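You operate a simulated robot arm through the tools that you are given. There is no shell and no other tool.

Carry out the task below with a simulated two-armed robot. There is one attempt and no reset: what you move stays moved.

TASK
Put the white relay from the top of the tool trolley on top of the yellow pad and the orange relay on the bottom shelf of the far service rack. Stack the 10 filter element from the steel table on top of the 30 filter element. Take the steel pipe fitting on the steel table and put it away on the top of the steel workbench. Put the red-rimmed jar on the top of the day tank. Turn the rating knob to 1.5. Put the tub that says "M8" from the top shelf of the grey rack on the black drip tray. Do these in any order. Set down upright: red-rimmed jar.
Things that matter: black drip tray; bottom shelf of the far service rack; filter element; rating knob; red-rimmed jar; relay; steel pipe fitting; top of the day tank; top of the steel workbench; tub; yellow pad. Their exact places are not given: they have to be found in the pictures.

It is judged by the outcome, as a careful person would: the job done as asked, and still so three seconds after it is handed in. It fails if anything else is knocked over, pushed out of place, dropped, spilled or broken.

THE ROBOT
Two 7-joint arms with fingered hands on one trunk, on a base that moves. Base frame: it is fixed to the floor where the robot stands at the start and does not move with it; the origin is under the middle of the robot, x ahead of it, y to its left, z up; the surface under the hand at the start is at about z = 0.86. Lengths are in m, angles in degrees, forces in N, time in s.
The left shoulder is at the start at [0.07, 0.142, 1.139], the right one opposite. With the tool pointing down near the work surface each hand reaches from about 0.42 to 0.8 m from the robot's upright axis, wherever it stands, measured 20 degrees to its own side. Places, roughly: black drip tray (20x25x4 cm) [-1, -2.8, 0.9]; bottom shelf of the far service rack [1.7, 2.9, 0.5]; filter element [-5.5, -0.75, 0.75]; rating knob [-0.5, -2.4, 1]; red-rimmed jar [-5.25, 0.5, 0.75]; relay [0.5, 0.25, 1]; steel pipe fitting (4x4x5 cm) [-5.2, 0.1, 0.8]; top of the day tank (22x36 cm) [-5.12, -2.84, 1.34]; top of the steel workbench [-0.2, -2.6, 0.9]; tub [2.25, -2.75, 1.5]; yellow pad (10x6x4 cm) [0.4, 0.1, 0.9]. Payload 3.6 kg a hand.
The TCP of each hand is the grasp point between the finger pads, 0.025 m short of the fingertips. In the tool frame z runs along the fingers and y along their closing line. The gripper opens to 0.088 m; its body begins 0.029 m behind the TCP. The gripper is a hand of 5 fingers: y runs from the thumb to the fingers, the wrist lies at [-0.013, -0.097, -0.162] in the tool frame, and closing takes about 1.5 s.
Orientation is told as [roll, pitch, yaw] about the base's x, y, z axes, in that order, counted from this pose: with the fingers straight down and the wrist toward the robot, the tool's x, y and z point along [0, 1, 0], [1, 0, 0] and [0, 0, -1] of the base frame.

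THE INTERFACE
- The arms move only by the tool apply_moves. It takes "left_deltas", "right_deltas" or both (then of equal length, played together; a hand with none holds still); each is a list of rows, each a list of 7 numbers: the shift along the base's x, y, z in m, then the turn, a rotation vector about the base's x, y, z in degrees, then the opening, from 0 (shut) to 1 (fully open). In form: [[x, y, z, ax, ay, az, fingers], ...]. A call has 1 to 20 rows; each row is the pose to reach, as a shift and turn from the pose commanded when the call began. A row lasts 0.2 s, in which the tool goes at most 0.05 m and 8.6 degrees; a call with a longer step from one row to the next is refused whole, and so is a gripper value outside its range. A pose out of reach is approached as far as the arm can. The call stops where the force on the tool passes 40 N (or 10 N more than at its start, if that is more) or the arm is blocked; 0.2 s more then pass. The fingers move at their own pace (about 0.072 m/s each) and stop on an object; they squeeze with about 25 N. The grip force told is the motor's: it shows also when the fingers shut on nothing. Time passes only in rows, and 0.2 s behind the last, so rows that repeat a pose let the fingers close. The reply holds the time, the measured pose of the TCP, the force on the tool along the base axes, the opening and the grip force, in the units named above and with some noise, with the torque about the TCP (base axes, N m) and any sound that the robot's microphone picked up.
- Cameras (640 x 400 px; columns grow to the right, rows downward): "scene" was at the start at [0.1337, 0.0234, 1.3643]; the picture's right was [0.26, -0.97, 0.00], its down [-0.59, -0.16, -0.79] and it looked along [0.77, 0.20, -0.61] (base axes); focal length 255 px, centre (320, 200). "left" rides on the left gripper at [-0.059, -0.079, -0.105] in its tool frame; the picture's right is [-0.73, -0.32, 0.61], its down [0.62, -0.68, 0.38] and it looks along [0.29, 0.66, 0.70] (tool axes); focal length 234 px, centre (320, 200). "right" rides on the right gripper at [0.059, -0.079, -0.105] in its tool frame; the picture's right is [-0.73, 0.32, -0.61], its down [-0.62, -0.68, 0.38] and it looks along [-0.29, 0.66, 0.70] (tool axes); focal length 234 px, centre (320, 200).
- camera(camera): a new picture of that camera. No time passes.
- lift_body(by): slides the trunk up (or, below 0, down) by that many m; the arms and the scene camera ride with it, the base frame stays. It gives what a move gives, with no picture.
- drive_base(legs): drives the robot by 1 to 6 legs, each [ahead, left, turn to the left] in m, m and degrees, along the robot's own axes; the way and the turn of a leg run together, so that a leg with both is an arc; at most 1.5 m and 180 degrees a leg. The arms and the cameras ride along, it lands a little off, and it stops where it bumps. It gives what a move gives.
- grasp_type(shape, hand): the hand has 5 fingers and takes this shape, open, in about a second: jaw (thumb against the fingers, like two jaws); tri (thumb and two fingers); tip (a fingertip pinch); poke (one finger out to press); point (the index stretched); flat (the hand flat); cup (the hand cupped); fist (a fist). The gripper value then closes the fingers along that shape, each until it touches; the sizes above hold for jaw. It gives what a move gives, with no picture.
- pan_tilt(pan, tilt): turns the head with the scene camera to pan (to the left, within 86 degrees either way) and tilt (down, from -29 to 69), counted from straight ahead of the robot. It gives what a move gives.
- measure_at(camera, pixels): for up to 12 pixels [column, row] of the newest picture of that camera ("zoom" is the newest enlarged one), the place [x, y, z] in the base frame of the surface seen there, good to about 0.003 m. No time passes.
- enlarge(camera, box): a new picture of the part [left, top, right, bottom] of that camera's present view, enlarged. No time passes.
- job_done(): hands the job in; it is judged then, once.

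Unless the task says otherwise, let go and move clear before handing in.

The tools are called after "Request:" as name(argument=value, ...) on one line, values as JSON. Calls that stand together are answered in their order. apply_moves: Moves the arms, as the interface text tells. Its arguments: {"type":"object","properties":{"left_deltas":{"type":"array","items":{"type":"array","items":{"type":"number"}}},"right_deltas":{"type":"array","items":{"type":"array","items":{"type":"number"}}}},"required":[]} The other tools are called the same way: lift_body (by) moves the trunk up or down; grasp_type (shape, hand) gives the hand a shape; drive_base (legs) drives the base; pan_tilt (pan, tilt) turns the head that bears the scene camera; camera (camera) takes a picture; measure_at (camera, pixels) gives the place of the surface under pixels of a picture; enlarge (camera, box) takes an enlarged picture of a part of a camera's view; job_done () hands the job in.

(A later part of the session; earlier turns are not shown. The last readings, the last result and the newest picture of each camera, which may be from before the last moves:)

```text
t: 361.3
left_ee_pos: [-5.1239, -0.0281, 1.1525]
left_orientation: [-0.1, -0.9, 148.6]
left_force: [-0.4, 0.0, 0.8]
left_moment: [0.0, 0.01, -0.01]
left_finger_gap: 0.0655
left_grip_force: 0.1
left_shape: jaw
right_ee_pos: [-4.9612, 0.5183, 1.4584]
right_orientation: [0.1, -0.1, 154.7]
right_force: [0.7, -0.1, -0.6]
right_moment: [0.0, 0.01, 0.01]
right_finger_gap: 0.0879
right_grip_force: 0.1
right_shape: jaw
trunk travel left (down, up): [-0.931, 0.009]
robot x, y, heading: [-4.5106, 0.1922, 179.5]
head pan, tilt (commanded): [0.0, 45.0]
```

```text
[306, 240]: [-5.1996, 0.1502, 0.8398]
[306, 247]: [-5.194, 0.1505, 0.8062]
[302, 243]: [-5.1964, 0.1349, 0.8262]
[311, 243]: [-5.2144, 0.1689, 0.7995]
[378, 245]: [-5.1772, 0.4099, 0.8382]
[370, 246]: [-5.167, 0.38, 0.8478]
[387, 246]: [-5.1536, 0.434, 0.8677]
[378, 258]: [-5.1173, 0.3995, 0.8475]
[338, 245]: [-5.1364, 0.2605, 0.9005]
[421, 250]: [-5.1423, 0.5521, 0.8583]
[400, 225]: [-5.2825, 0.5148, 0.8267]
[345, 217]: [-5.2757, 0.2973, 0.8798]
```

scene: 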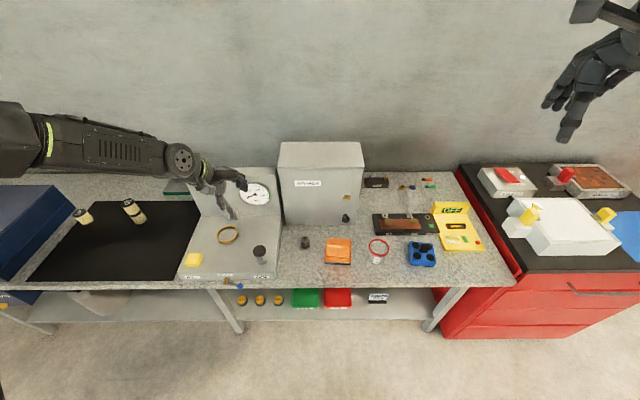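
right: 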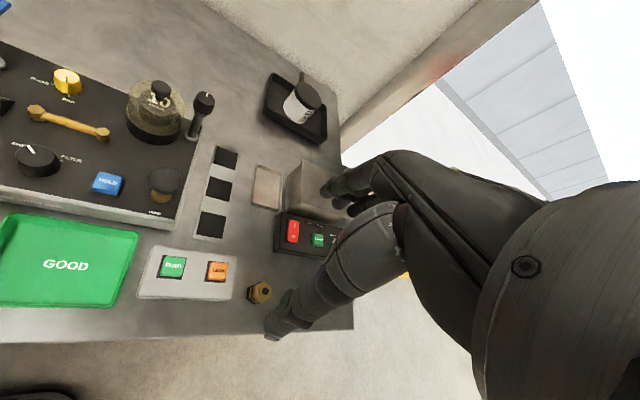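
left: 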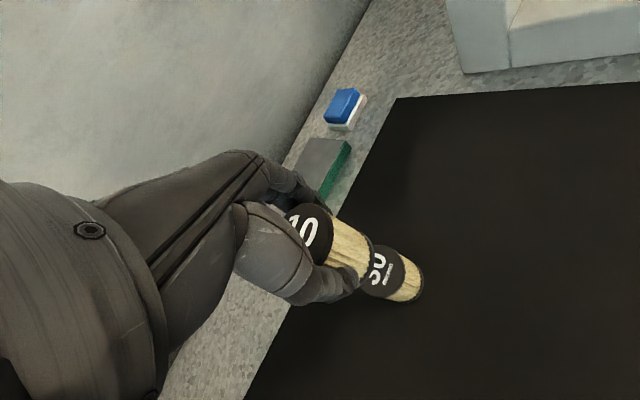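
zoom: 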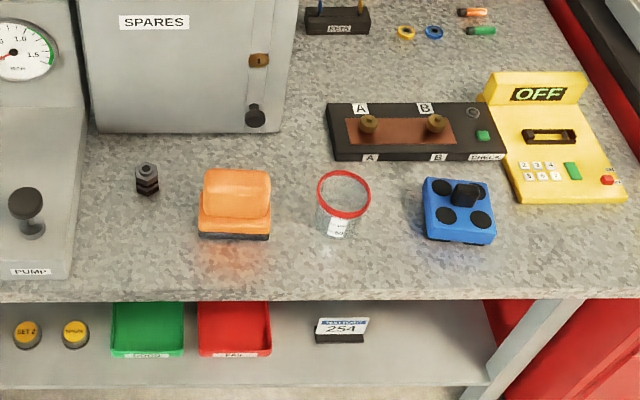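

Request:
enlarge(camera="scene", box=[355, 225, 405, 265])

Request:
measure_at(camera="zoom", pixels=[[185, 190], [415, 205], [300, 130], [300, 262], [230, 150], [370, 155], [225, 240], [375, 250], [300, 330], [260, 360], [350, 350]])

Request:
enlarge(camera="scene", box=[285, 225, 335, 260])

Request:
measure_at(camera="zoom", pixels=[[270, 165], [225, 165], [320, 165], [270, 130], [270, 200], [225, 230], [320, 230], [270, 290], [270, 240], [400, 300]])

```text
10.00 times, centred on (380, 245) of scene
```

zoom: 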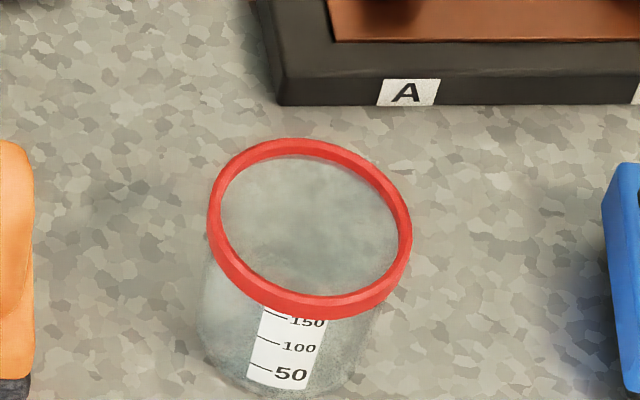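

```text
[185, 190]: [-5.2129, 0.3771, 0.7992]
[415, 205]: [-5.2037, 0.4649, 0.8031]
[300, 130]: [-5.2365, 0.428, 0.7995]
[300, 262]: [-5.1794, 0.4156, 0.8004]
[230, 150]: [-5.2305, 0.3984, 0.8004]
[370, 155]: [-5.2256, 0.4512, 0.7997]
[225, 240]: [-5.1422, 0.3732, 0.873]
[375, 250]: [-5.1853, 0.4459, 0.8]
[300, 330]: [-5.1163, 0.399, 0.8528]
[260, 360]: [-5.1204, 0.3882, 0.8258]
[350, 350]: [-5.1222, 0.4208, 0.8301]
```

```text
11.43 times, centred on (310, 242) of scene
```

zoom: 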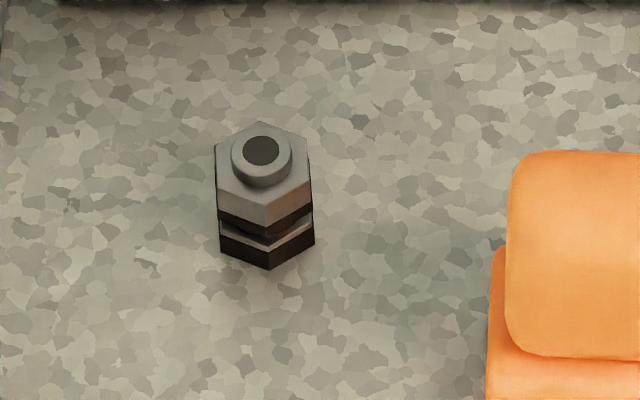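

```text
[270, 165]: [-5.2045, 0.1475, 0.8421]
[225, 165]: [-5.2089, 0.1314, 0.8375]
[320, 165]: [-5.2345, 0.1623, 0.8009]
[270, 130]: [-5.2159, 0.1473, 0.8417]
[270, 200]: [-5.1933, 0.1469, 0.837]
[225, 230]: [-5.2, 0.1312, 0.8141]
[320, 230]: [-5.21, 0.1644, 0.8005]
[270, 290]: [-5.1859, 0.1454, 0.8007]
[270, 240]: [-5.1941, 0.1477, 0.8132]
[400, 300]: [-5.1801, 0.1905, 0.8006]
```

The jar looks empty — depth reads through to the table. I'll measure its red rim and set up the grasps.

Request:
enlarge(camera="scene", box=[355, 225, 405, 265])

Request:
measure_at(camera="zoom", pixels=[[215, 205], [408, 230], [300, 145], [295, 298], [240, 155], [375, 165], [235, 270], [380, 285], [300, 305], [208, 230]])

```text
10.00 times, centred on (380, 245) of scene
```

zoom: 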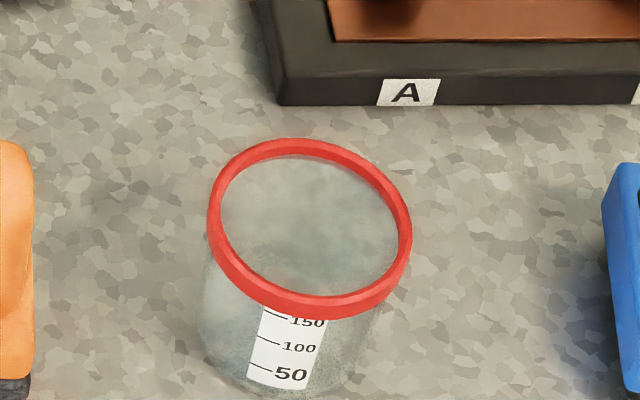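

```text
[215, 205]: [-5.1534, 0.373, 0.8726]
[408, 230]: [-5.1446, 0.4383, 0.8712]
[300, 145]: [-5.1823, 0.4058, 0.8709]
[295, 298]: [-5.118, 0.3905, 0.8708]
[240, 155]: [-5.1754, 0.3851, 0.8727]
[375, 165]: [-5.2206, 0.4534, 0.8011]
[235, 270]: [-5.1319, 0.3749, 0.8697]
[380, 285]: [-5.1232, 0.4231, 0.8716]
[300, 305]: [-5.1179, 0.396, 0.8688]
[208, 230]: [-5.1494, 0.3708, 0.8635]
```

The fitting is at about (−5.203,0.1445), a hex with flats suited to a −30° relative yaw, which the left hand already has. I'll use the three-finger shape to avoid the cabinet behind, and position the base so the left hand hovers above it.

Request:
grasp_type(shape="tri", hand="left")

Request:
drive_base(legs=[[0.08, -0.17, 0.3]])

Request:
lift_body(by=-0.17)

Request:
camera(camera="left")

Request:
camera(camera="scene")

```text
t: 362.2
left_ee_pos: [-5.124, -0.0301, 1.1524]
left_orientation: [-0.2, -1.0, 148.6]
left_force: [-0.1, 0.3, 0.8]
left_moment: [-0.04, -0.01, 0.01]
left_finger_gap: 0.088
left_grip_force: 0.0
left_shape: tri
right_ee_pos: [-4.9614, 0.5175, 1.4579]
right_orientation: [-0.1, -0.1, 154.8]
right_force: [-0.6, 0.8, 0.5]
right_moment: [-0.01, 0.01, -0.03]
right_finger_gap: 0.0876
right_grip_force: 0.1
right_shape: jaw
trunk travel left (down, up): [-0.931, 0.009]
robot x, y, heading: [-4.5107, 0.1939, 179.8]
head pan, tilt (commanded): [0.0, 45.0]
```

```text
t: 363.7
left_ee_pos: [-5.2005, 0.1327, 1.152]
left_orientation: [-0.3, -1.1, 148.9]
left_force: [1.0, -0.2, 0.1]
left_moment: [-0.02, -0.03, 0.05]
left_finger_gap: 0.0876
left_grip_force: 0.1
left_shape: tri
right_ee_pos: [-5.0392, 0.6806, 1.4607]
right_orientation: [-0.2, -0.3, 155.1]
right_force: [0.4, -0.1, 0.2]
right_moment: [0.02, 0.05, -0.03]
right_finger_gap: 0.0879
right_grip_force: 0.0
right_shape: jaw
trunk travel left (down, up): [-0.931, 0.009]
robot x, y, heading: [-4.5892, 0.3626, 179.6]
head pan, tilt (commanded): [0.0, 45.0]
```

```text
t: 365.6
left_ee_pos: [-5.2009, 0.136, 0.9819]
left_orientation: [-0.1, -1.1, 148.9]
left_force: [0.1, 0.0, 0.0]
left_moment: [0.0, 0.0, 0.02]
left_finger_gap: 0.0879
left_grip_force: 0.0
left_shape: tri
right_ee_pos: [-5.042, 0.6834, 1.289]
right_orientation: [0.0, -0.1, 155.0]
right_force: [0.5, -0.2, 1.1]
right_moment: [0.0, 0.01, -0.03]
right_finger_gap: 0.0879
right_grip_force: 0.0
right_shape: jaw
trunk travel left (down, up): [-0.761, 0.179]
robot x, y, heading: [-4.592, 0.3623, 179.7]
head pan, tilt (commanded): [0.0, 45.0]
```

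```text
taken
```

left: 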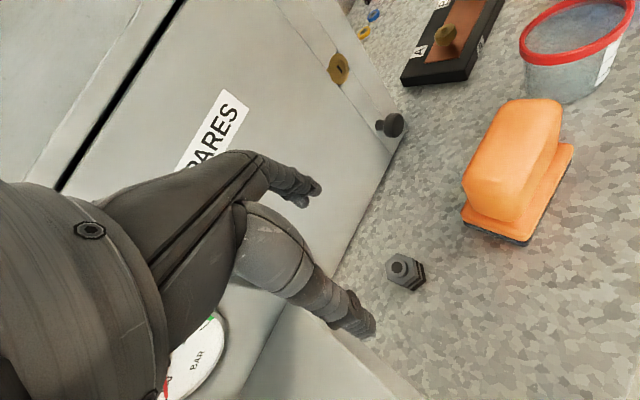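

```text
taken
```

scene: 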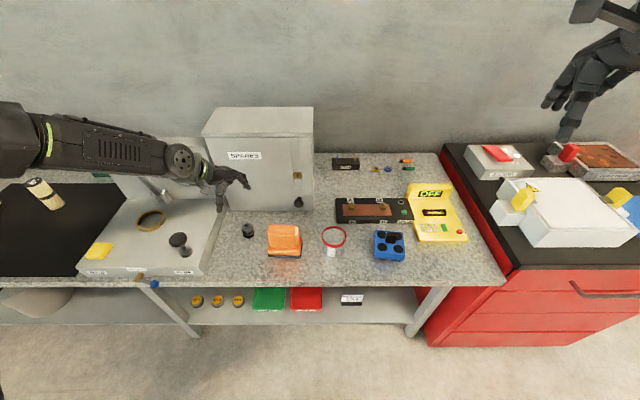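

I'll check the forearm clearance relative to the rig's lever and pump knob before descending.

Request:
measure_at(camera="scene", pixels=[[165, 172], [130, 163], [90, 165], [60, 165], [185, 180], [205, 180], [110, 130], [180, 238], [248, 225], [248, 232], [220, 205], [160, 190]])

Request:
enlarge(camera="left", box=[360, 230, 450, 310])

```text
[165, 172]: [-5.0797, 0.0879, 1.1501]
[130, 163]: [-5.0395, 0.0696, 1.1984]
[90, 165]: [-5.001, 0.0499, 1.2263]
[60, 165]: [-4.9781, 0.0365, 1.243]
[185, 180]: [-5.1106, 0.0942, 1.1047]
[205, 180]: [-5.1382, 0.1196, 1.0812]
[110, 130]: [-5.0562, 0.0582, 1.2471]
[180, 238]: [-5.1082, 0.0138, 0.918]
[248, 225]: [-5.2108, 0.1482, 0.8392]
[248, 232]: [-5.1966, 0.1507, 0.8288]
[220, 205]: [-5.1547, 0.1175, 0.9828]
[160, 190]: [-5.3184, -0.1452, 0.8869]
```

```text
5.00 times, centred on (405, 270) of left
```

zoom: 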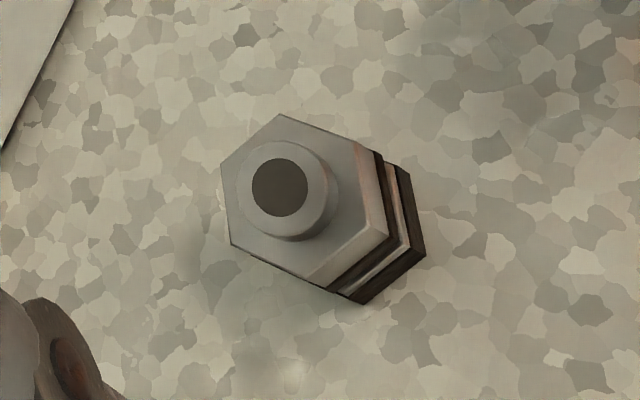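

Forearm clearance is fine. By projection the fitting is at (−5.203,0.143), and its flats align better with +6° more yaw. I'll align, narrow the opening, and lower with the trunk to just above it.

Request:
apply_moves(left_deltas=[[-0.001, 0.004, 0, 0, 0, 3, 0.8], [-0.002, 0.0075, 0, 0, 0, 6, 0.65], [-0.002, 0.0075, 0, 0, 0, 6, 0.65]])

Request:
lift_body(by=-0.09)

Request:
camera(camera="left")

Request:
enlarge(camera="scene", box=[170, 150, 330, 260])

```text
t: 366.4
left_ee_pos: [-5.2045, 0.1435, 0.9818]
left_orientation: [-0.2, -1.0, 154.9]
left_force: [-0.8, 0.1, -0.3]
left_moment: [0.0, 0.0, 0.05]
left_finger_gap: 0.0574
left_grip_force: 0.0
left_shape: tri
right_ee_pos: [-5.0427, 0.6834, 1.2889]
right_orientation: [-0.1, -0.1, 154.9]
right_force: [-0.9, -0.8, 0.4]
right_moment: [-0.04, 0.0, 0.01]
right_finger_gap: 0.0879
right_grip_force: 0.1
right_shape: jaw
trunk travel left (down, up): [-0.761, 0.179]
robot x, y, heading: [-4.5905, 0.3639, 180.0]
head pan, tilt (commanded): [0.0, 45.0]
```

```text
t: 367.7
left_ee_pos: [-5.2049, 0.1424, 0.8928]
left_orientation: [-0.2, -1.0, 154.9]
left_force: [0.4, 0.5, 0.7]
left_moment: [0.0, -0.02, 0.0]
left_finger_gap: 0.0573
left_grip_force: 0.0
left_shape: tri
right_ee_pos: [-5.0417, 0.6833, 1.1991]
right_orientation: [0.0, 0.0, 154.9]
right_force: [0.4, -0.8, 0.0]
right_moment: [-0.02, 0.0, 0.0]
right_finger_gap: 0.0881
right_grip_force: 0.0
right_shape: jaw
trunk travel left (down, up): [-0.671, 0.269]
robot x, y, heading: [-4.5934, 0.3621, 179.8]
head pan, tilt (commanded): [0.0, 45.0]
```

```text
taken
```

left: 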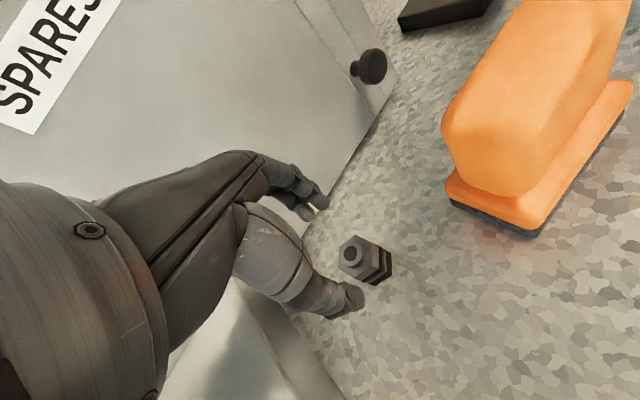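

```text
3.64 times, centred on (250, 205) of scene
```

zoom: 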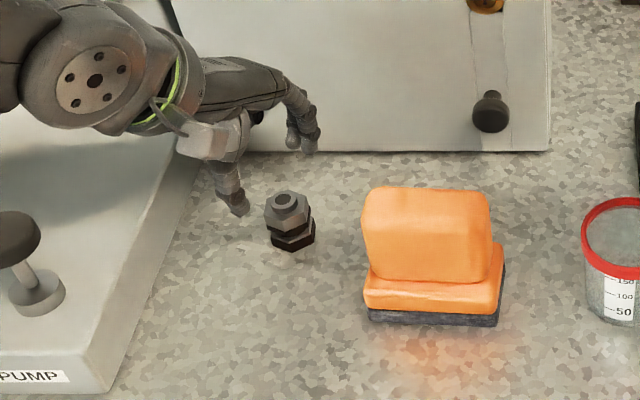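

The fitting projects exactly on the grasp axis (356,257). I'll lower 6.1 cm and close.

Request:
lift_body(by=-0.04)

Request:
lift_body(by=-0.02)

Request:
apply_moves(left_deltas=[[0, 0, 0, 0, 0, 0, 0.55], [0, 0, 0, 0, 0, 0, 0.4], [0, 0, 0, 0, 0, 0, 0.25], [0, 0, 0, 0, 0, 0, 0.1], [0, 0, 0, 0, 0, 0, 0], [0, 0, 0, 0, 0, 0, 0], [0, 0, 0, 0, 0, 0, 0]])

Request:
camera(camera="left")

```text
t: 368.5
left_ee_pos: [-5.2042, 0.1432, 0.8514]
left_orientation: [-0.2, -1.0, 155.0]
left_force: [-0.3, 0.0, -0.3]
left_moment: [-0.01, 0.0, 0.02]
left_finger_gap: 0.0576
left_grip_force: 0.1
left_shape: tri
right_ee_pos: [-5.0414, 0.6835, 1.1577]
right_orientation: [-0.1, -0.1, 155.0]
right_force: [-0.2, -0.1, 0.5]
right_moment: [0.03, -0.02, -0.05]
right_finger_gap: 0.0879
right_grip_force: 0.1
right_shape: jaw
trunk travel left (down, up): [-0.631, 0.309]
robot x, y, heading: [-4.5898, 0.3644, 179.7]
head pan, tilt (commanded): [0.0, 45.0]
```

```text
t: 369.2
left_ee_pos: [-5.2045, 0.1426, 0.8337]
left_orientation: [-0.1, -1.0, 154.9]
left_force: [-0.1, -0.2, -0.2]
left_moment: [0.0, 0.03, 0.01]
left_finger_gap: 0.0577
left_grip_force: 0.2
left_shape: tri
right_ee_pos: [-5.0412, 0.6835, 1.1388]
right_orientation: [0.0, 0.0, 155.0]
right_force: [0.4, -0.5, -0.5]
right_moment: [0.01, 0.0, 0.03]
right_finger_gap: 0.0881
right_grip_force: 0.1
right_shape: jaw
trunk travel left (down, up): [-0.611, 0.329]
robot x, y, heading: [-4.5886, 0.3631, 179.8]
head pan, tilt (commanded): [0.0, 45.0]
```

```text
t: 370.8
left_ee_pos: [-5.2039, 0.1436, 0.832]
left_orientation: [-0.1, -0.9, 154.9]
left_force: [0.1, -0.1, 0.1]
left_moment: [0.01, -0.01, 0.0]
left_finger_gap: 0.0237
left_grip_force: 25.6
left_shape: tri
right_ee_pos: [-5.0417, 0.6837, 1.1392]
right_orientation: [0.0, -0.1, 155.0]
right_force: [1.0, 0.0, -1.0]
right_moment: [0.0, -0.02, -0.02]
right_finger_gap: 0.0877
right_grip_force: 0.0
right_shape: jaw
trunk travel left (down, up): [-0.611, 0.329]
robot x, y, heading: [-4.5938, 0.3653, 179.7]
head pan, tilt (commanded): [0.0, 45.0]
```

```text
taken
```

left: 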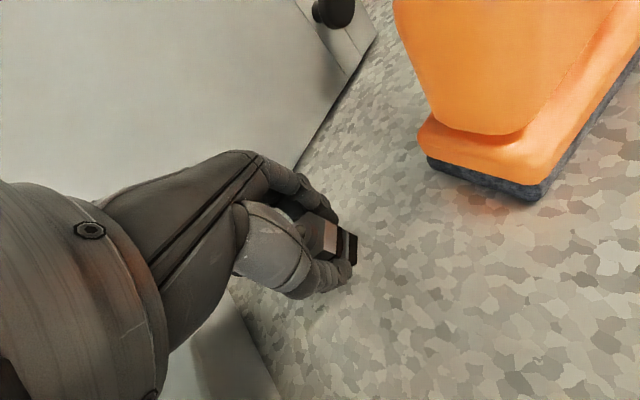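

The fitting is gripped (gap 0.0237). I'll lift it with the arm, pull it back toward me, and check.

Request:
apply_moves(left_deltas=[[0, 0, 0.02, 0, 0, 0, 0], [0, 0, 0.05, 0, 0, 0, 0], [0, 0, 0.09, 0, 0, 0, 0], [0.02, 0, 0.13, 0, 0, 0, 0], [0.05, 0, 0.16, 0, 0, 0, 0], [0.08, 0, 0.19, 0, 0, 0, 0], [0.1, 0, 0.22, 0, 0, 0, 0], [0.1, 0, 0.25, 0, 0, 0, 0]])

Request:
camera(camera="left")

Request:
camera(camera="scene")

```text
t: 372.6
left_ee_pos: [-5.1034, 0.1427, 1.0818]
left_orientation: [-0.1, -0.8, 154.9]
left_force: [0.1, 0.0, -1.8]
left_moment: [-0.01, 0.03, -0.01]
left_finger_gap: 0.0234
left_grip_force: 25.0
left_shape: tri
right_ee_pos: [-5.0421, 0.6825, 1.1385]
right_orientation: [0.0, 0.0, 155.0]
right_force: [-0.6, 0.1, -0.2]
right_moment: [-0.02, -0.01, -0.01]
right_finger_gap: 0.0878
right_grip_force: 0.0
right_shape: jaw
trunk travel left (down, up): [-0.611, 0.329]
robot x, y, heading: [-4.5893, 0.3632, 180.0]
head pan, tilt (commanded): [0.0, 45.0]
```

```text
taken
```

left: 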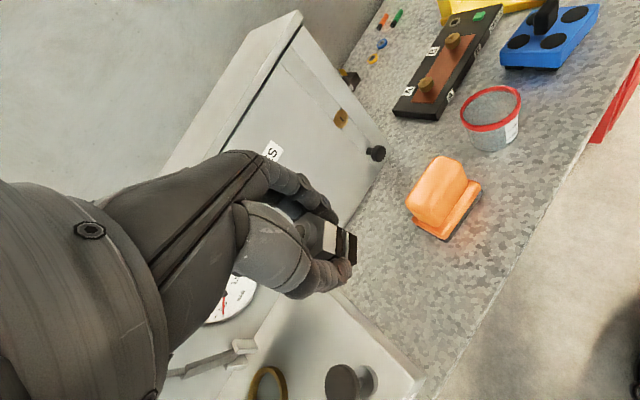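

```text
taken
```

scene: 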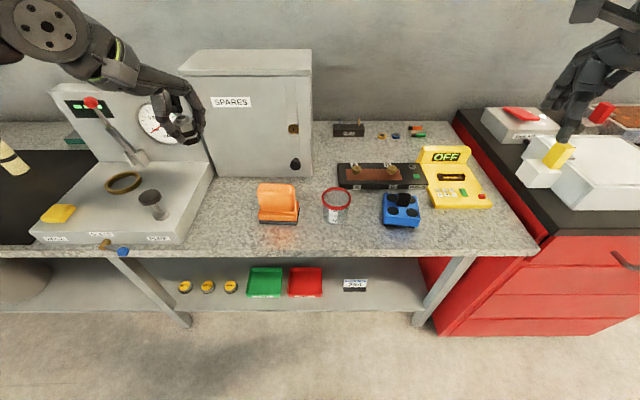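

The fitting is held securely. I'll sidestep left 0.165 m so the jar comes into the right hand's zone, then bring the right hand above it.

Request:
drive_base(legs=[[0, 0.165, 0]])

Request:
apply_moves(right_deltas=[[-0.015, -0.015, 0, 0, 0, 6, 1], [-0.03, -0.03, 0, 0, 0, 12, 1], [-0.05, -0.05, -0.01, 0, 0, 18, 1], [-0.07, -0.075, -0.03, 0, 0, 24, 1], [-0.09, -0.095, -0.06, 0, 0, 30, 1], [-0.107, -0.114, -0.09, 0, 0, 35, 1], [-0.107, -0.114, -0.12, 0, 0, 35, 1]])

Request:
camera(camera="right")

Request:
camera(camera="scene")

```text
t: 374.0
left_ee_pos: [-5.1045, -0.0198, 1.0815]
left_orientation: [-0.1, -1.1, 155.1]
left_force: [-0.5, -0.3, -2.2]
left_moment: [0.01, 0.01, 0.01]
left_finger_gap: 0.0235
left_grip_force: 25.6
left_shape: tri
right_ee_pos: [-5.042, 0.5212, 1.1378]
right_orientation: [0.0, -0.1, 154.9]
right_force: [0.0, -0.2, -0.1]
right_moment: [0.03, 0.02, -0.01]
right_finger_gap: 0.0879
right_grip_force: 0.1
right_shape: jaw
trunk travel left (down, up): [-0.611, 0.329]
robot x, y, heading: [-4.5922, 0.2004, 180.1]
head pan, tilt (commanded): [0.0, 45.0]
```

```text
t: 375.6
left_ee_pos: [-5.1042, -0.0202, 1.0826]
left_orientation: [-0.2, -1.0, 154.9]
left_force: [0.0, -0.5, -1.9]
left_moment: [-0.02, 0.04, -0.02]
left_finger_gap: 0.0236
left_grip_force: 25.2
left_shape: tri
right_ee_pos: [-5.1509, 0.4066, 1.0178]
right_orientation: [0.1, -0.1, -170.0]
right_force: [0.0, -0.1, -0.1]
right_moment: [0.0, 0.0, 0.01]
right_finger_gap: 0.0879
right_grip_force: 0.1
right_shape: jaw
trunk travel left (down, up): [-0.611, 0.329]
robot x, y, heading: [-4.5917, 0.1985, 179.8]
head pan, tilt (commanded): [0.0, 45.0]
```

```text
taken
```

right: 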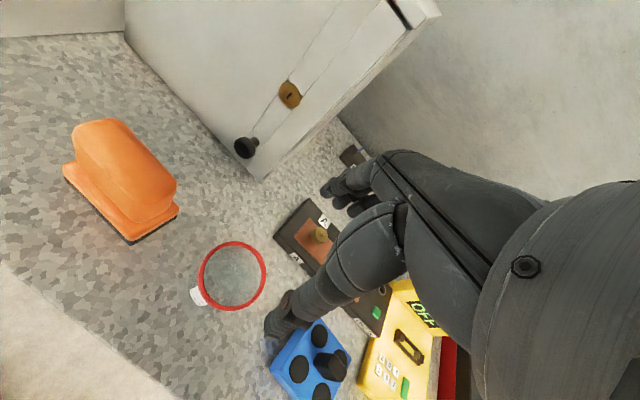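

```text
taken
```

scene: 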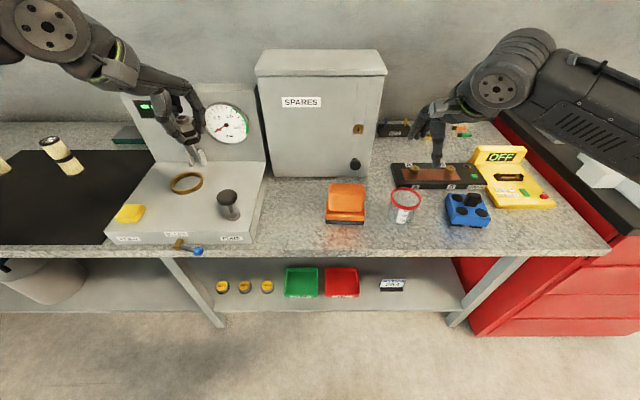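

The jar's rim centre projects to about (−5.148,0.401) in the right camera. I'll refine with the scene view.

Request:
enlarge(camera="scene", box=[375, 175, 435, 230])

Request:
measure_at(camera="zoom", pixels=[[168, 130], [455, 150], [310, 70], [300, 210], [200, 95], [420, 100], [190, 175], [430, 195], [310, 220], [172, 150]])

Request:
measure_at(camera="right", pixels=[[200, 280], [264, 270], [230, 243], [236, 308], [210, 255], [255, 250], [208, 300], [260, 295]])

```text
7.27 times, centred on (405, 202) of scene
```

zoom: 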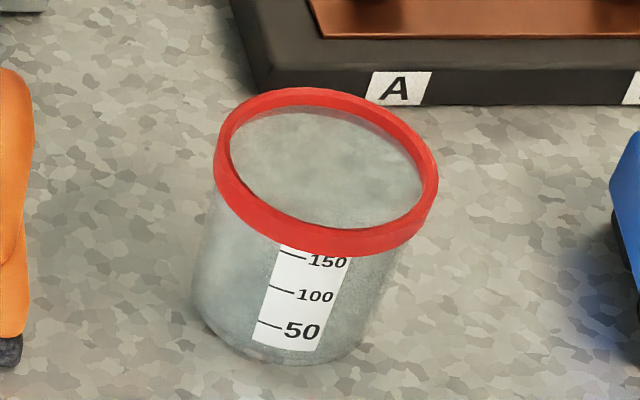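

```text
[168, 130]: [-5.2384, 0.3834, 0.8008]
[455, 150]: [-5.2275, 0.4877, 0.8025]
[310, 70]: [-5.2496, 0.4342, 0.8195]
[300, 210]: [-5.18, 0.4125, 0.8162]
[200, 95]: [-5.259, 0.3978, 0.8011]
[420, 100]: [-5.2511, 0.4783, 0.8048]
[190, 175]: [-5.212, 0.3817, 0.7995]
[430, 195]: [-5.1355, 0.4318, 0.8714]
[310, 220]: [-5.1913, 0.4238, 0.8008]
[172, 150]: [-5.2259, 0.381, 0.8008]
```

```text
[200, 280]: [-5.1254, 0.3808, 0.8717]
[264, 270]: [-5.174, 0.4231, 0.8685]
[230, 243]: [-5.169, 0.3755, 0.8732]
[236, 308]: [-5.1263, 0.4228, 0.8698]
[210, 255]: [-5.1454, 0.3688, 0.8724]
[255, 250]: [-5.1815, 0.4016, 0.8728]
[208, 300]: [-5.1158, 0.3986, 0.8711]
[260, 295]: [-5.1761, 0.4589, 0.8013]
```

The jar centre is (−5.1487,0.4005), rim diameter ≈ 0.068. I'll centre the right hand and descend to z ≈ 0.925, with fingertips still above the rim.

Request:
apply_moves(right_deltas=[[0.0011, -0.003, -0.025, 0, 0, 0, 1], [0.0022, -0.0061, -0.05, 0, 0, 0, 1], [0.0022, -0.0061, -0.075, 0, 0, 0, 1], [0.0022, -0.0061, -0.093, 0, 0, 0, 1]])

Request:
camera(camera="right")

Request:
camera(camera="scene")

```text
t: 376.6
left_ee_pos: [-5.1043, -0.0209, 1.0823]
left_orientation: [0.0, -0.9, 155.1]
left_force: [-0.2, -1.0, -1.5]
left_moment: [0.01, -0.03, -0.04]
left_finger_gap: 0.0235
left_grip_force: 24.8
left_shape: tri
right_ee_pos: [-5.1474, 0.4, 0.924]
right_orientation: [-0.1, -0.1, -169.9]
right_force: [-0.3, -0.6, 0.0]
right_moment: [0.01, -0.01, 0.02]
right_finger_gap: 0.0877
right_grip_force: 0.2
right_shape: jaw
trunk travel left (down, up): [-0.611, 0.329]
robot x, y, heading: [-4.5902, 0.1989, 179.8]
head pan, tilt (commanded): [0.0, 45.0]
```

```text
taken
```

right: 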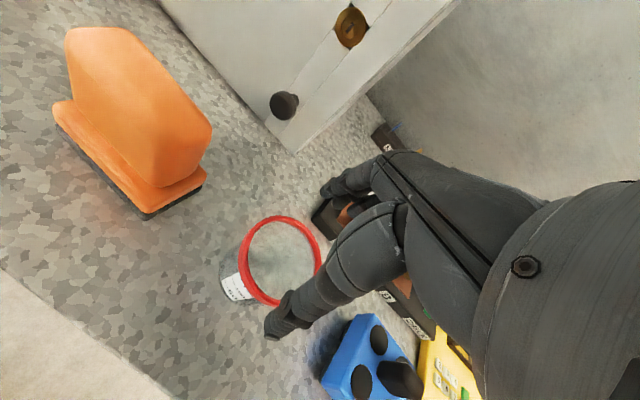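

```text
taken
```

scene: 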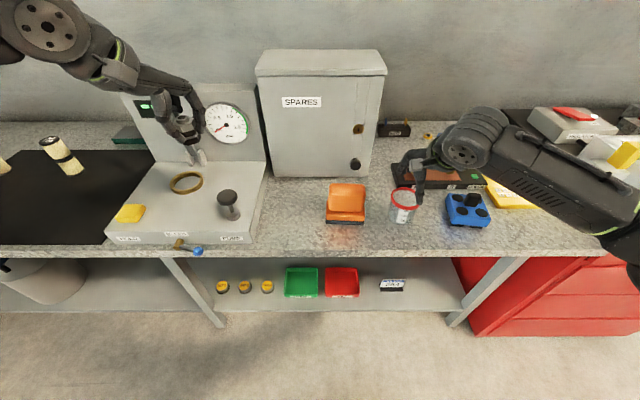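

The rim is centred on the grasp axis at about (282,258). I'll descend in two steps around the rim.

Request:
apply_moves(right_deltas=[[-0.001, 0.0005, -0.012, 0, 0, 0, 1], [-0.001, 0.0005, -0.025, 0, 0, 0, 1], [-0.001, 0.0005, -0.038, 0, 0, 0, 1]])

Request:
camera(camera="right")

Request:
enlarge(camera="scene", box=[360, 130, 500, 240])

```text
t: 377.4
left_ee_pos: [-5.1042, -0.0203, 1.0819]
left_orientation: [-0.1, -0.9, 155.0]
left_force: [-0.2, 0.0, -2.4]
left_moment: [-0.02, -0.03, -0.01]
left_finger_gap: 0.0235
left_grip_force: 25.2
left_shape: tri
right_ee_pos: [-5.1485, 0.3999, 0.8863]
right_orientation: [-0.1, -0.1, -170.0]
right_force: [0.2, 0.4, 0.0]
right_moment: [0.02, -0.01, -0.01]
right_finger_gap: 0.0881
right_grip_force: 0.1
right_shape: jaw
trunk travel left (down, up): [-0.611, 0.329]
robot x, y, heading: [-4.5895, 0.2019, 180.2]
head pan, tilt (commanded): [0.0, 45.0]
```

```text
taken
```

right: 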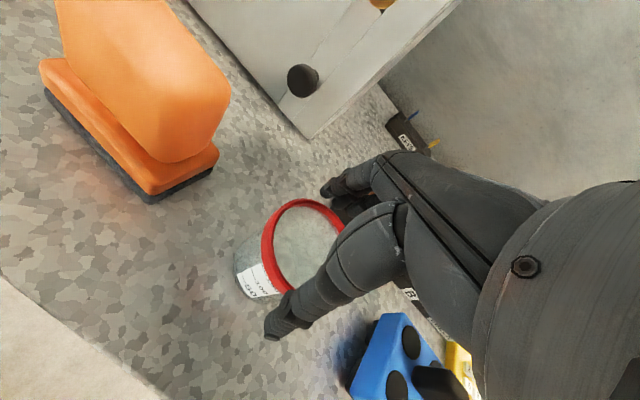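

```text
3.64 times, centred on (430, 185) of scene
```

zoom: 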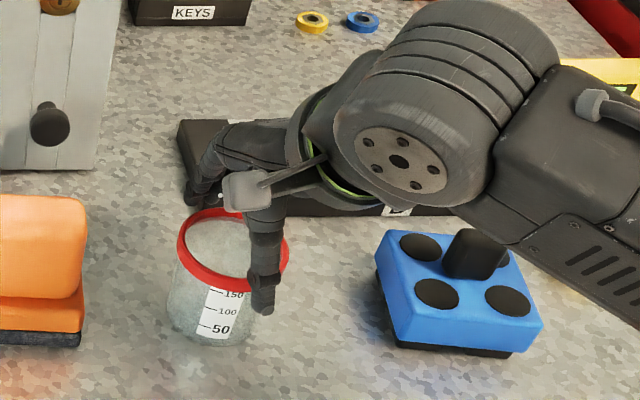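

The rim is between thumb and fingers. I'll descend to z ≈ 0.853 and close gently.

Request:
apply_moves(right_deltas=[[0, 0, -0.012, 0, 0, 0, 1], [0, 0, -0.024, 0, 0, 0, 1], [0, 0, -0.033, 0, 0, 0, 1]])

Request:
camera(camera="right")

Request:
enlarge(camera="scene", box=[360, 130, 500, 240])

```text
t: 378.2
left_ee_pos: [-5.1039, -0.0212, 1.0823]
left_orientation: [-0.1, -1.0, 155.0]
left_force: [0.0, 0.1, -1.0]
left_moment: [-0.02, -0.01, -0.02]
left_finger_gap: 0.0234
left_grip_force: 24.9
left_shape: tri
right_ee_pos: [-5.149, 0.4002, 0.8544]
right_orientation: [-0.1, 0.0, -170.0]
right_force: [-1.0, -0.4, 3.3]
right_moment: [-0.02, 0.02, 0.01]
right_finger_gap: 0.088
right_grip_force: 0.0
right_shape: jaw
trunk travel left (down, up): [-0.611, 0.329]
robot x, y, heading: [-4.5919, 0.1999, 179.8]
head pan, tilt (commanded): [0.0, 45.0]
```

```text
taken
```

right: 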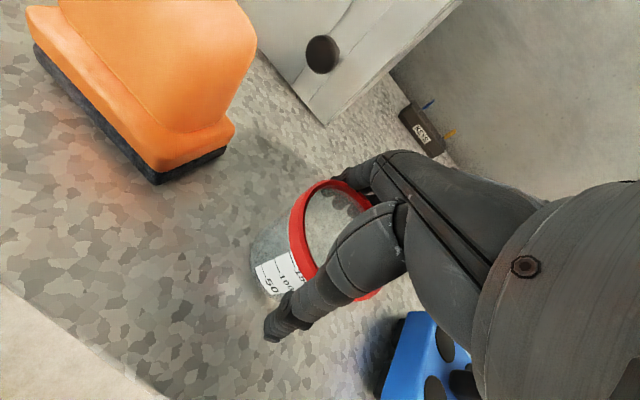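

```text
3.64 times, centred on (430, 185) of scene
```

zoom: 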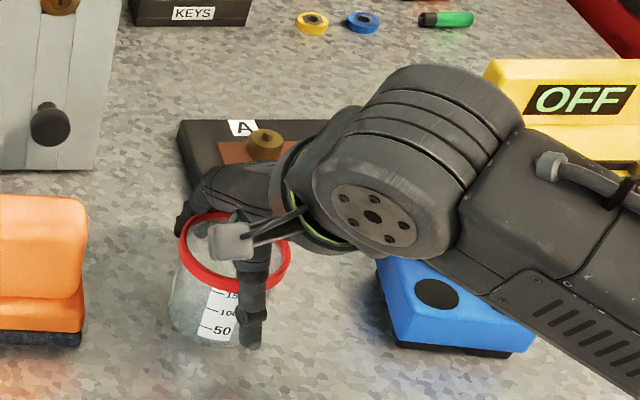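

Light contact with the rim (3.3 N). I'll rise 3 mm and close the fingers.

Request:
apply_moves(right_deltas=[[0, 0, 0.003, 0, 0, 0, 1], [0, 0, 0.003, 0, 0, 0, 0.9], [0, 0, 0.003, 0, 0, 0, 0.75], [0, 0, 0.003, 0, 0, 0, 0.5], [0, 0, 0.003, 0, 0, 0, 0.2], [0, 0, 0.003, 0, 0, 0, 0], [0, 0, 0.003, 0, 0, 0, 0], [0, 0, 0.003, 0, 0, 0, 0]])

Request:
enlarge(camera="scene", box=[360, 130, 500, 240])

Request:
camera(camera="right")

```text
t: 380.0
left_ee_pos: [-5.1039, -0.0207, 1.0826]
left_orientation: [0.0, -0.9, 155.0]
left_force: [-0.2, -0.4, -1.7]
left_moment: [0.01, -0.03, -0.02]
left_finger_gap: 0.0234
left_grip_force: 24.8
left_shape: tri
right_ee_pos: [-5.1476, 0.3998, 0.8588]
right_orientation: [0.0, 0.0, -170.0]
right_force: [0.3, -0.9, 2.0]
right_moment: [0.02, 0.08, 0.04]
right_finger_gap: 0.0642
right_grip_force: 24.9
right_shape: jaw
trunk travel left (down, up): [-0.611, 0.329]
robot x, y, heading: [-4.5884, 0.1997, 179.8]
head pan, tilt (commanded): [0.0, 45.0]
```

```text
3.64 times, centred on (430, 185) of scene
```

zoom: 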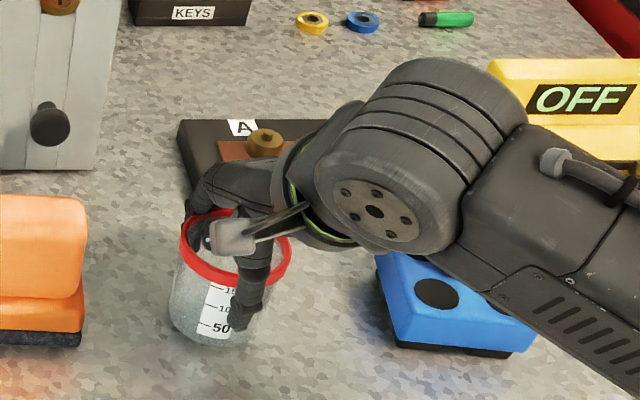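

```text
taken
```

right: 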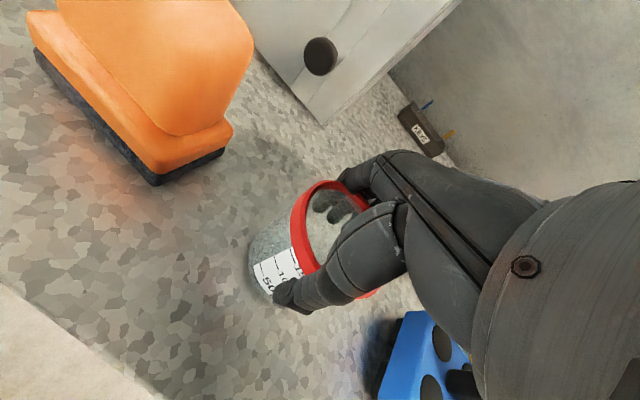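

The jar is gripped with a 0.064 m gap. I'll lift gently 4 cm and verify.

Request:
apply_moves(right_deltas=[[0, 0, 0.006, 0, 0, 0, 0], [0, 0, 0.015, 0, 0, 0, 0], [0, 0, 0.028, 0, 0, 0, 0], [0, 0, 0.04, 0, 0, 0, 0], [0, 0, 0.04, 0, 0, 0, 0]])

Request:
enlarge(camera="scene", box=[360, 110, 500, 220])

Request:
camera(camera="right")

```text
t: 381.2
left_ee_pos: [-5.1045, -0.0212, 1.0823]
left_orientation: [-0.1, -0.9, 155.0]
left_force: [0.0, 0.6, -2.3]
left_moment: [-0.05, -0.03, 0.0]
left_finger_gap: 0.0233
left_grip_force: 25.0
left_shape: tri
right_ee_pos: [-5.1486, 0.399, 0.8976]
right_orientation: [0.0, -0.1, -170.0]
right_force: [0.1, -0.8, -0.6]
right_moment: [-0.03, 0.03, -0.01]
right_finger_gap: 0.0641
right_grip_force: 24.8
right_shape: jaw
trunk travel left (down, up): [-0.611, 0.329]
robot x, y, heading: [-4.5913, 0.1991, 180.0]
head pan, tilt (commanded): [0.0, 45.0]
```

```text
3.64 times, centred on (430, 165) of scene
```

zoom: 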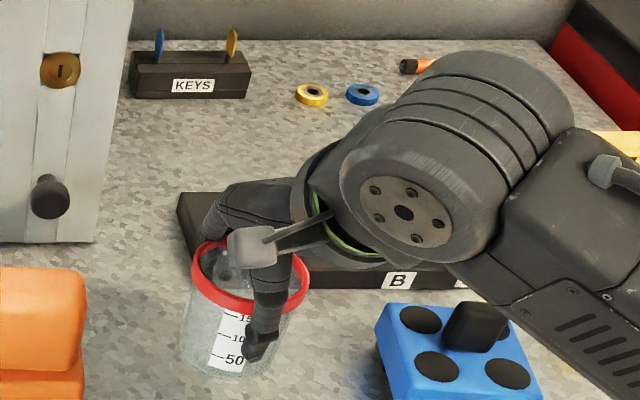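

```text
taken
```

right: 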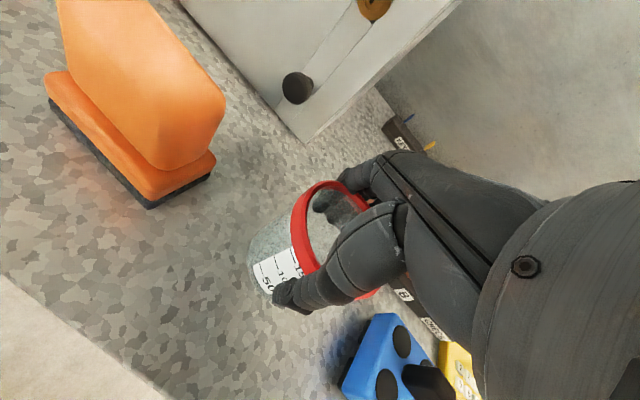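

The jar is lifted, upright and stable. I'll raise the trunk, back away, and drive toward the day tank for a look.

Request:
lift_body(by=0.3)

Request:
drive_base(legs=[[-0.5, 0, 0], [0, 1.3, 0], [0, 0.6, 0]])

Request:
pan_tilt(pan=40, tilt=20)

Request:
camera(camera="scene")

```text
t: 384.2
left_ee_pos: [-5.1056, -0.0206, 1.3837]
left_orientation: [0.0, -0.8, 154.9]
left_force: [0.5, -0.3, -1.8]
left_moment: [-0.02, -0.02, 0.0]
left_finger_gap: 0.0233
left_grip_force: 24.8
left_shape: tri
right_ee_pos: [-5.1484, 0.4, 1.1966]
right_orientation: [0.0, -0.1, -170.0]
right_force: [-0.3, 0.2, -0.7]
right_moment: [-0.05, 0.01, -0.02]
right_finger_gap: 0.064
right_grip_force: 25.0
right_shape: jaw
trunk travel left (down, up): [-0.911, 0.029]
robot x, y, heading: [-4.5926, 0.1987, 179.8]
head pan, tilt (commanded): [0.0, 45.0]
```

```text
t: 396.2
left_ee_pos: [-4.5943, -1.9161, 1.3829]
left_orientation: [-0.1, -0.9, 155.6]
left_force: [-0.3, -0.7, -1.5]
left_moment: [-0.01, 0.03, -0.03]
left_finger_gap: 0.0235
left_grip_force: 25.3
left_shape: tri
right_ee_pos: [-4.6419, -1.4963, 1.1966]
right_orientation: [-0.1, -0.1, -169.4]
right_force: [-0.2, 0.0, -0.7]
right_moment: [0.0, 0.03, 0.02]
right_finger_gap: 0.0639
right_grip_force: 25.4
right_shape: jaw
trunk travel left (down, up): [-0.911, 0.029]
robot x, y, heading: [-4.0834, -1.692, -179.3]
head pan, tilt (commanded): [0.0, 45.0]
```

```text
t: 397.3
left_ee_pos: [-4.5941, -1.9178, 1.3813]
left_orientation: [-0.1, -0.9, 155.6]
left_force: [-0.6, 0.0, -2.5]
left_moment: [0.04, 0.01, 0.01]
left_finger_gap: 0.0237
left_grip_force: 25.3
left_shape: tri
right_ee_pos: [-4.643, -1.4975, 1.1969]
right_orientation: [-0.1, 0.0, -169.5]
right_force: [0.1, 0.4, -0.7]
right_moment: [0.03, 0.0, -0.02]
right_finger_gap: 0.0643
right_grip_force: 25.2
right_shape: jaw
trunk travel left (down, up): [-0.911, 0.029]
robot x, y, heading: [-4.0832, -1.6906, -179.4]
head pan, tilt (commanded): [40.0, 20.0]
```

```text
taken
```

scene: 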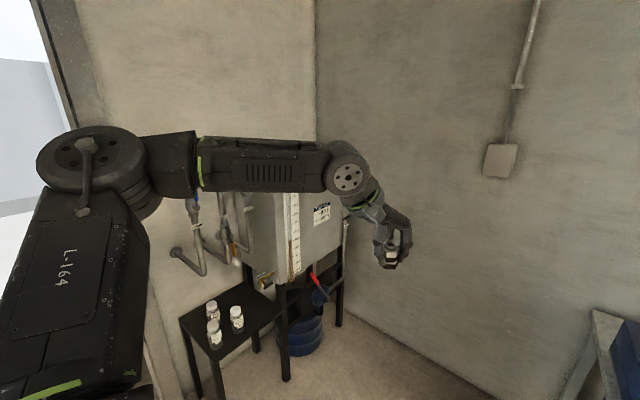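

The tank is partly hidden by my left arm; a small black table with three bottles stands beside it. I'll measure points to map this corner.

Request:
measure_at(camera="scene", pixels=[[300, 230], [325, 205], [295, 275], [345, 225], [285, 200], [260, 215], [235, 300], [185, 320], [280, 315], [185, 260], [235, 250], [340, 150]])

Request:
enlarge(camera="scene", box=[160, 180, 360, 380])

```text
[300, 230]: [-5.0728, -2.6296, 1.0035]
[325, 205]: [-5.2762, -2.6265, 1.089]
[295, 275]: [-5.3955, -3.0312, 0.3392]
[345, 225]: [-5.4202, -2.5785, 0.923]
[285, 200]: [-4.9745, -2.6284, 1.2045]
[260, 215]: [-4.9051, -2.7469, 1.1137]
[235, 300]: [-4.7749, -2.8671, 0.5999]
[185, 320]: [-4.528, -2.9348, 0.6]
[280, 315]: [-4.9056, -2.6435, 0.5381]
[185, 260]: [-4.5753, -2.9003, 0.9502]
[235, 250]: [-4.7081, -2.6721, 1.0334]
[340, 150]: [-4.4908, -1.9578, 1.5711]
```

```text
2.00 times, centred on (260, 280) of scene
```

zoom: 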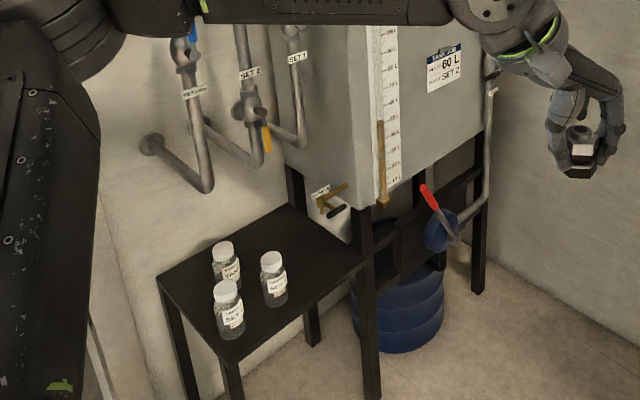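

The tank's front face is at y ≈ −2.63 spanning x ≈ −4.91…−5.33, with pipes on its +x side. I'll face it squarely from y ≈ −1.6 to see its top and the pipes.

Request:
drive_base(legs=[[0, 0, 89], [0, -0.75, 0]])

Request:
pan_tilt(pan=0, tilt=10)

Request:
camera(camera="scene")

```text
t: 405.2
left_ee_pos: [-4.6184, -2.201, 1.3807]
left_orientation: [-0.2, -0.9, -115.4]
left_force: [-0.1, -0.3, -2.3]
left_moment: [0.03, 0.01, 0.0]
left_finger_gap: 0.0234
left_grip_force: 24.0
left_shape: tri
right_ee_pos: [-5.0394, -2.2432, 1.1966]
right_orientation: [-0.1, 0.1, -80.3]
right_force: [-0.1, -0.9, 0.3]
right_moment: [0.01, -0.03, 0.02]
right_finger_gap: 0.0637
right_grip_force: 24.9
right_shape: jaw
trunk travel left (down, up): [-0.911, 0.029]
robot x, y, heading: [-4.8378, -1.6869, -90.3]
head pan, tilt (commanded): [40.0, 20.0]
```

```text
t: 406.3
left_ee_pos: [-4.6196, -2.2013, 1.3827]
left_orientation: [-0.1, -0.9, -115.3]
left_force: [-0.6, -0.3, -2.0]
left_moment: [-0.02, 0.0, -0.04]
left_finger_gap: 0.0235
left_grip_force: 24.9
left_shape: tri
right_ee_pos: [-5.0405, -2.2429, 1.1973]
right_orientation: [0.0, -0.1, -80.4]
right_force: [0.1, 0.0, 0.7]
right_moment: [-0.01, 0.01, -0.01]
right_finger_gap: 0.0635
right_grip_force: 25.1
right_shape: jaw
trunk travel left (down, up): [-0.911, 0.029]
robot x, y, heading: [-4.8385, -1.6878, -90.6]
head pan, tilt (commanded): [0.0, 10.0]
```

```text
taken
```

scene: 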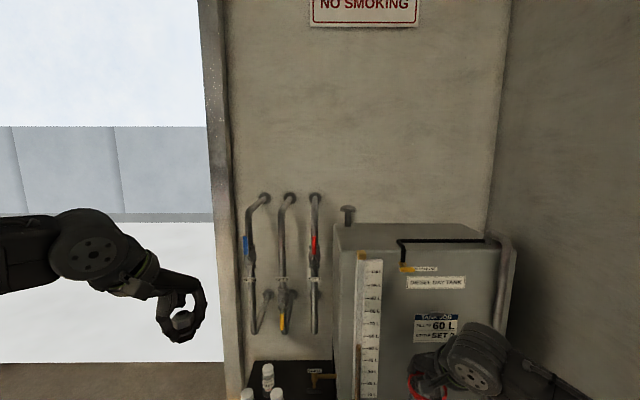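

Now the tank's top is visible, with a breather at (348,212) and a black line along the front edge. I'll enlarge and measure the top.

Request:
enlarge(camera="scene", box=[230, 180, 530, 330])

Request:
measure_at(camera="scene", pixels=[[348, 210], [348, 226], [400, 232], [440, 230], [370, 238], [480, 232], [400, 245], [490, 245], [335, 235], [315, 200], [285, 195], [262, 200]])

```text
2.13 times, centred on (380, 255) of scene
```

zoom: 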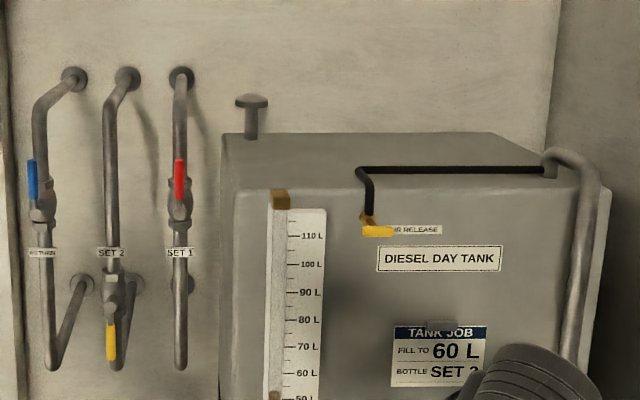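

```text
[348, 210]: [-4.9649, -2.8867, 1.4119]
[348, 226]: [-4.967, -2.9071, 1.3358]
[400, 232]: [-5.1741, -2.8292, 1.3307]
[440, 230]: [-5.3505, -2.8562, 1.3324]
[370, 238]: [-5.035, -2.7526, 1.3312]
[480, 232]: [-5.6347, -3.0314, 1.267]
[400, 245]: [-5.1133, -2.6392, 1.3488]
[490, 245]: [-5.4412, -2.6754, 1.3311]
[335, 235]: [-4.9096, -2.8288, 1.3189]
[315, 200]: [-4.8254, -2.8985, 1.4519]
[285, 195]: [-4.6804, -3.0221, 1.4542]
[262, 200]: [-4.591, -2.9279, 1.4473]
```

The tank top is z ≈ 1.332, with the black pipe at the front edge (y ≈ −2.65, z 1.35) and the breather at (−4.965,−2.89). I'll place the jar around (−5.14,−2.79). First I'll raise the jar well above that height and pull the left hand back.

Request:
lift_body(by=0.027)

Request:
apply_moves(left_deltas=[[0.005, 0.015, 0, 0, 0, 0, 0], [0.01, 0.03, 0, 0, 0, 0, 0], [0.015, 0.045, 0, 0, 0, 0, 0], [0.02, 0.06, 0, 0, 0, 0, 0], [0.025, 0.075, 0, 0, 0, 0, 0], [0.03, 0.08, 0, 0, 0, 0, 0], [0.03, 0.08, 0, 0, 0, 0, 0], [0.03, 0.08, 0, 0, 0, 0, 0]], right_deltas=[[0, 0, 0.03, 0, 0, 0, 0], [0, 0, 0.06, 0, 0, 0, 0], [0, 0.005, 0.095, 0, 0, 0, 0], [0, 0.01, 0.13, 0, 0, 0, 0], [0, 0.02, 0.165, 0, 0, 0, 0], [0, 0.03, 0.2, 0, 0, 0, 0], [0, 0.03, 0.235, 0, 0, 0, 0], [0, 0.03, 0.26, 0, 0, 0, 0]])

Request:
camera(camera="scene")

```text
t: 407.0
left_ee_pos: [-4.6194, -2.2015, 1.4095]
left_orientation: [-0.1, -0.9, -115.3]
left_force: [0.1, -0.7, -2.2]
left_moment: [-0.01, 0.01, -0.01]
left_finger_gap: 0.0234
left_grip_force: 25.0
left_shape: tri
right_ee_pos: [-5.0406, -2.2419, 1.2237]
right_orientation: [-0.1, -0.2, -80.3]
right_force: [-0.9, -0.7, -0.7]
right_moment: [0.04, -0.03, 0.03]
right_finger_gap: 0.0636
right_grip_force: 25.0
right_shape: jaw
trunk travel left (down, up): [-0.938, 0.002]
robot x, y, heading: [-4.8373, -1.6855, -90.4]
head pan, tilt (commanded): [0.0, 10.0]
```

```text
t: 408.8
left_ee_pos: [-4.5889, -2.1207, 1.4097]
left_orientation: [-0.2, -1.0, -115.3]
left_force: [-0.2, -0.4, -1.4]
left_moment: [0.01, 0.02, -0.01]
left_finger_gap: 0.0232
left_grip_force: 24.8
left_shape: tri
right_ee_pos: [-5.04, -2.2105, 1.486]
right_orientation: [0.0, 0.0, -80.4]
right_force: [-0.1, -0.5, -1.3]
right_moment: [0.05, 0.0, 0.0]
right_finger_gap: 0.0633
right_grip_force: 24.5
right_shape: jaw
trunk travel left (down, up): [-0.938, 0.002]
robot x, y, heading: [-4.8384, -1.6848, -90.3]
head pan, tilt (commanded): [0.0, 10.0]
```

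```text
taken
```

scene: 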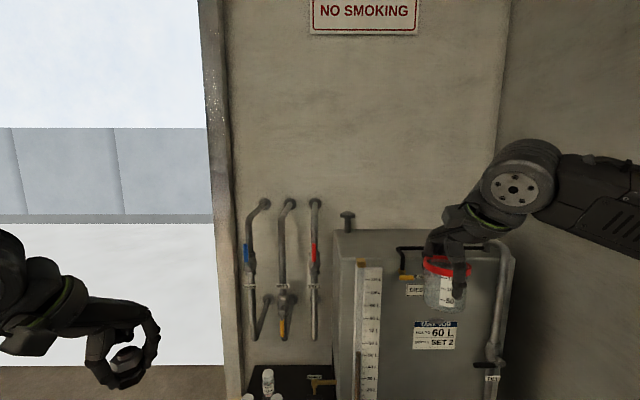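

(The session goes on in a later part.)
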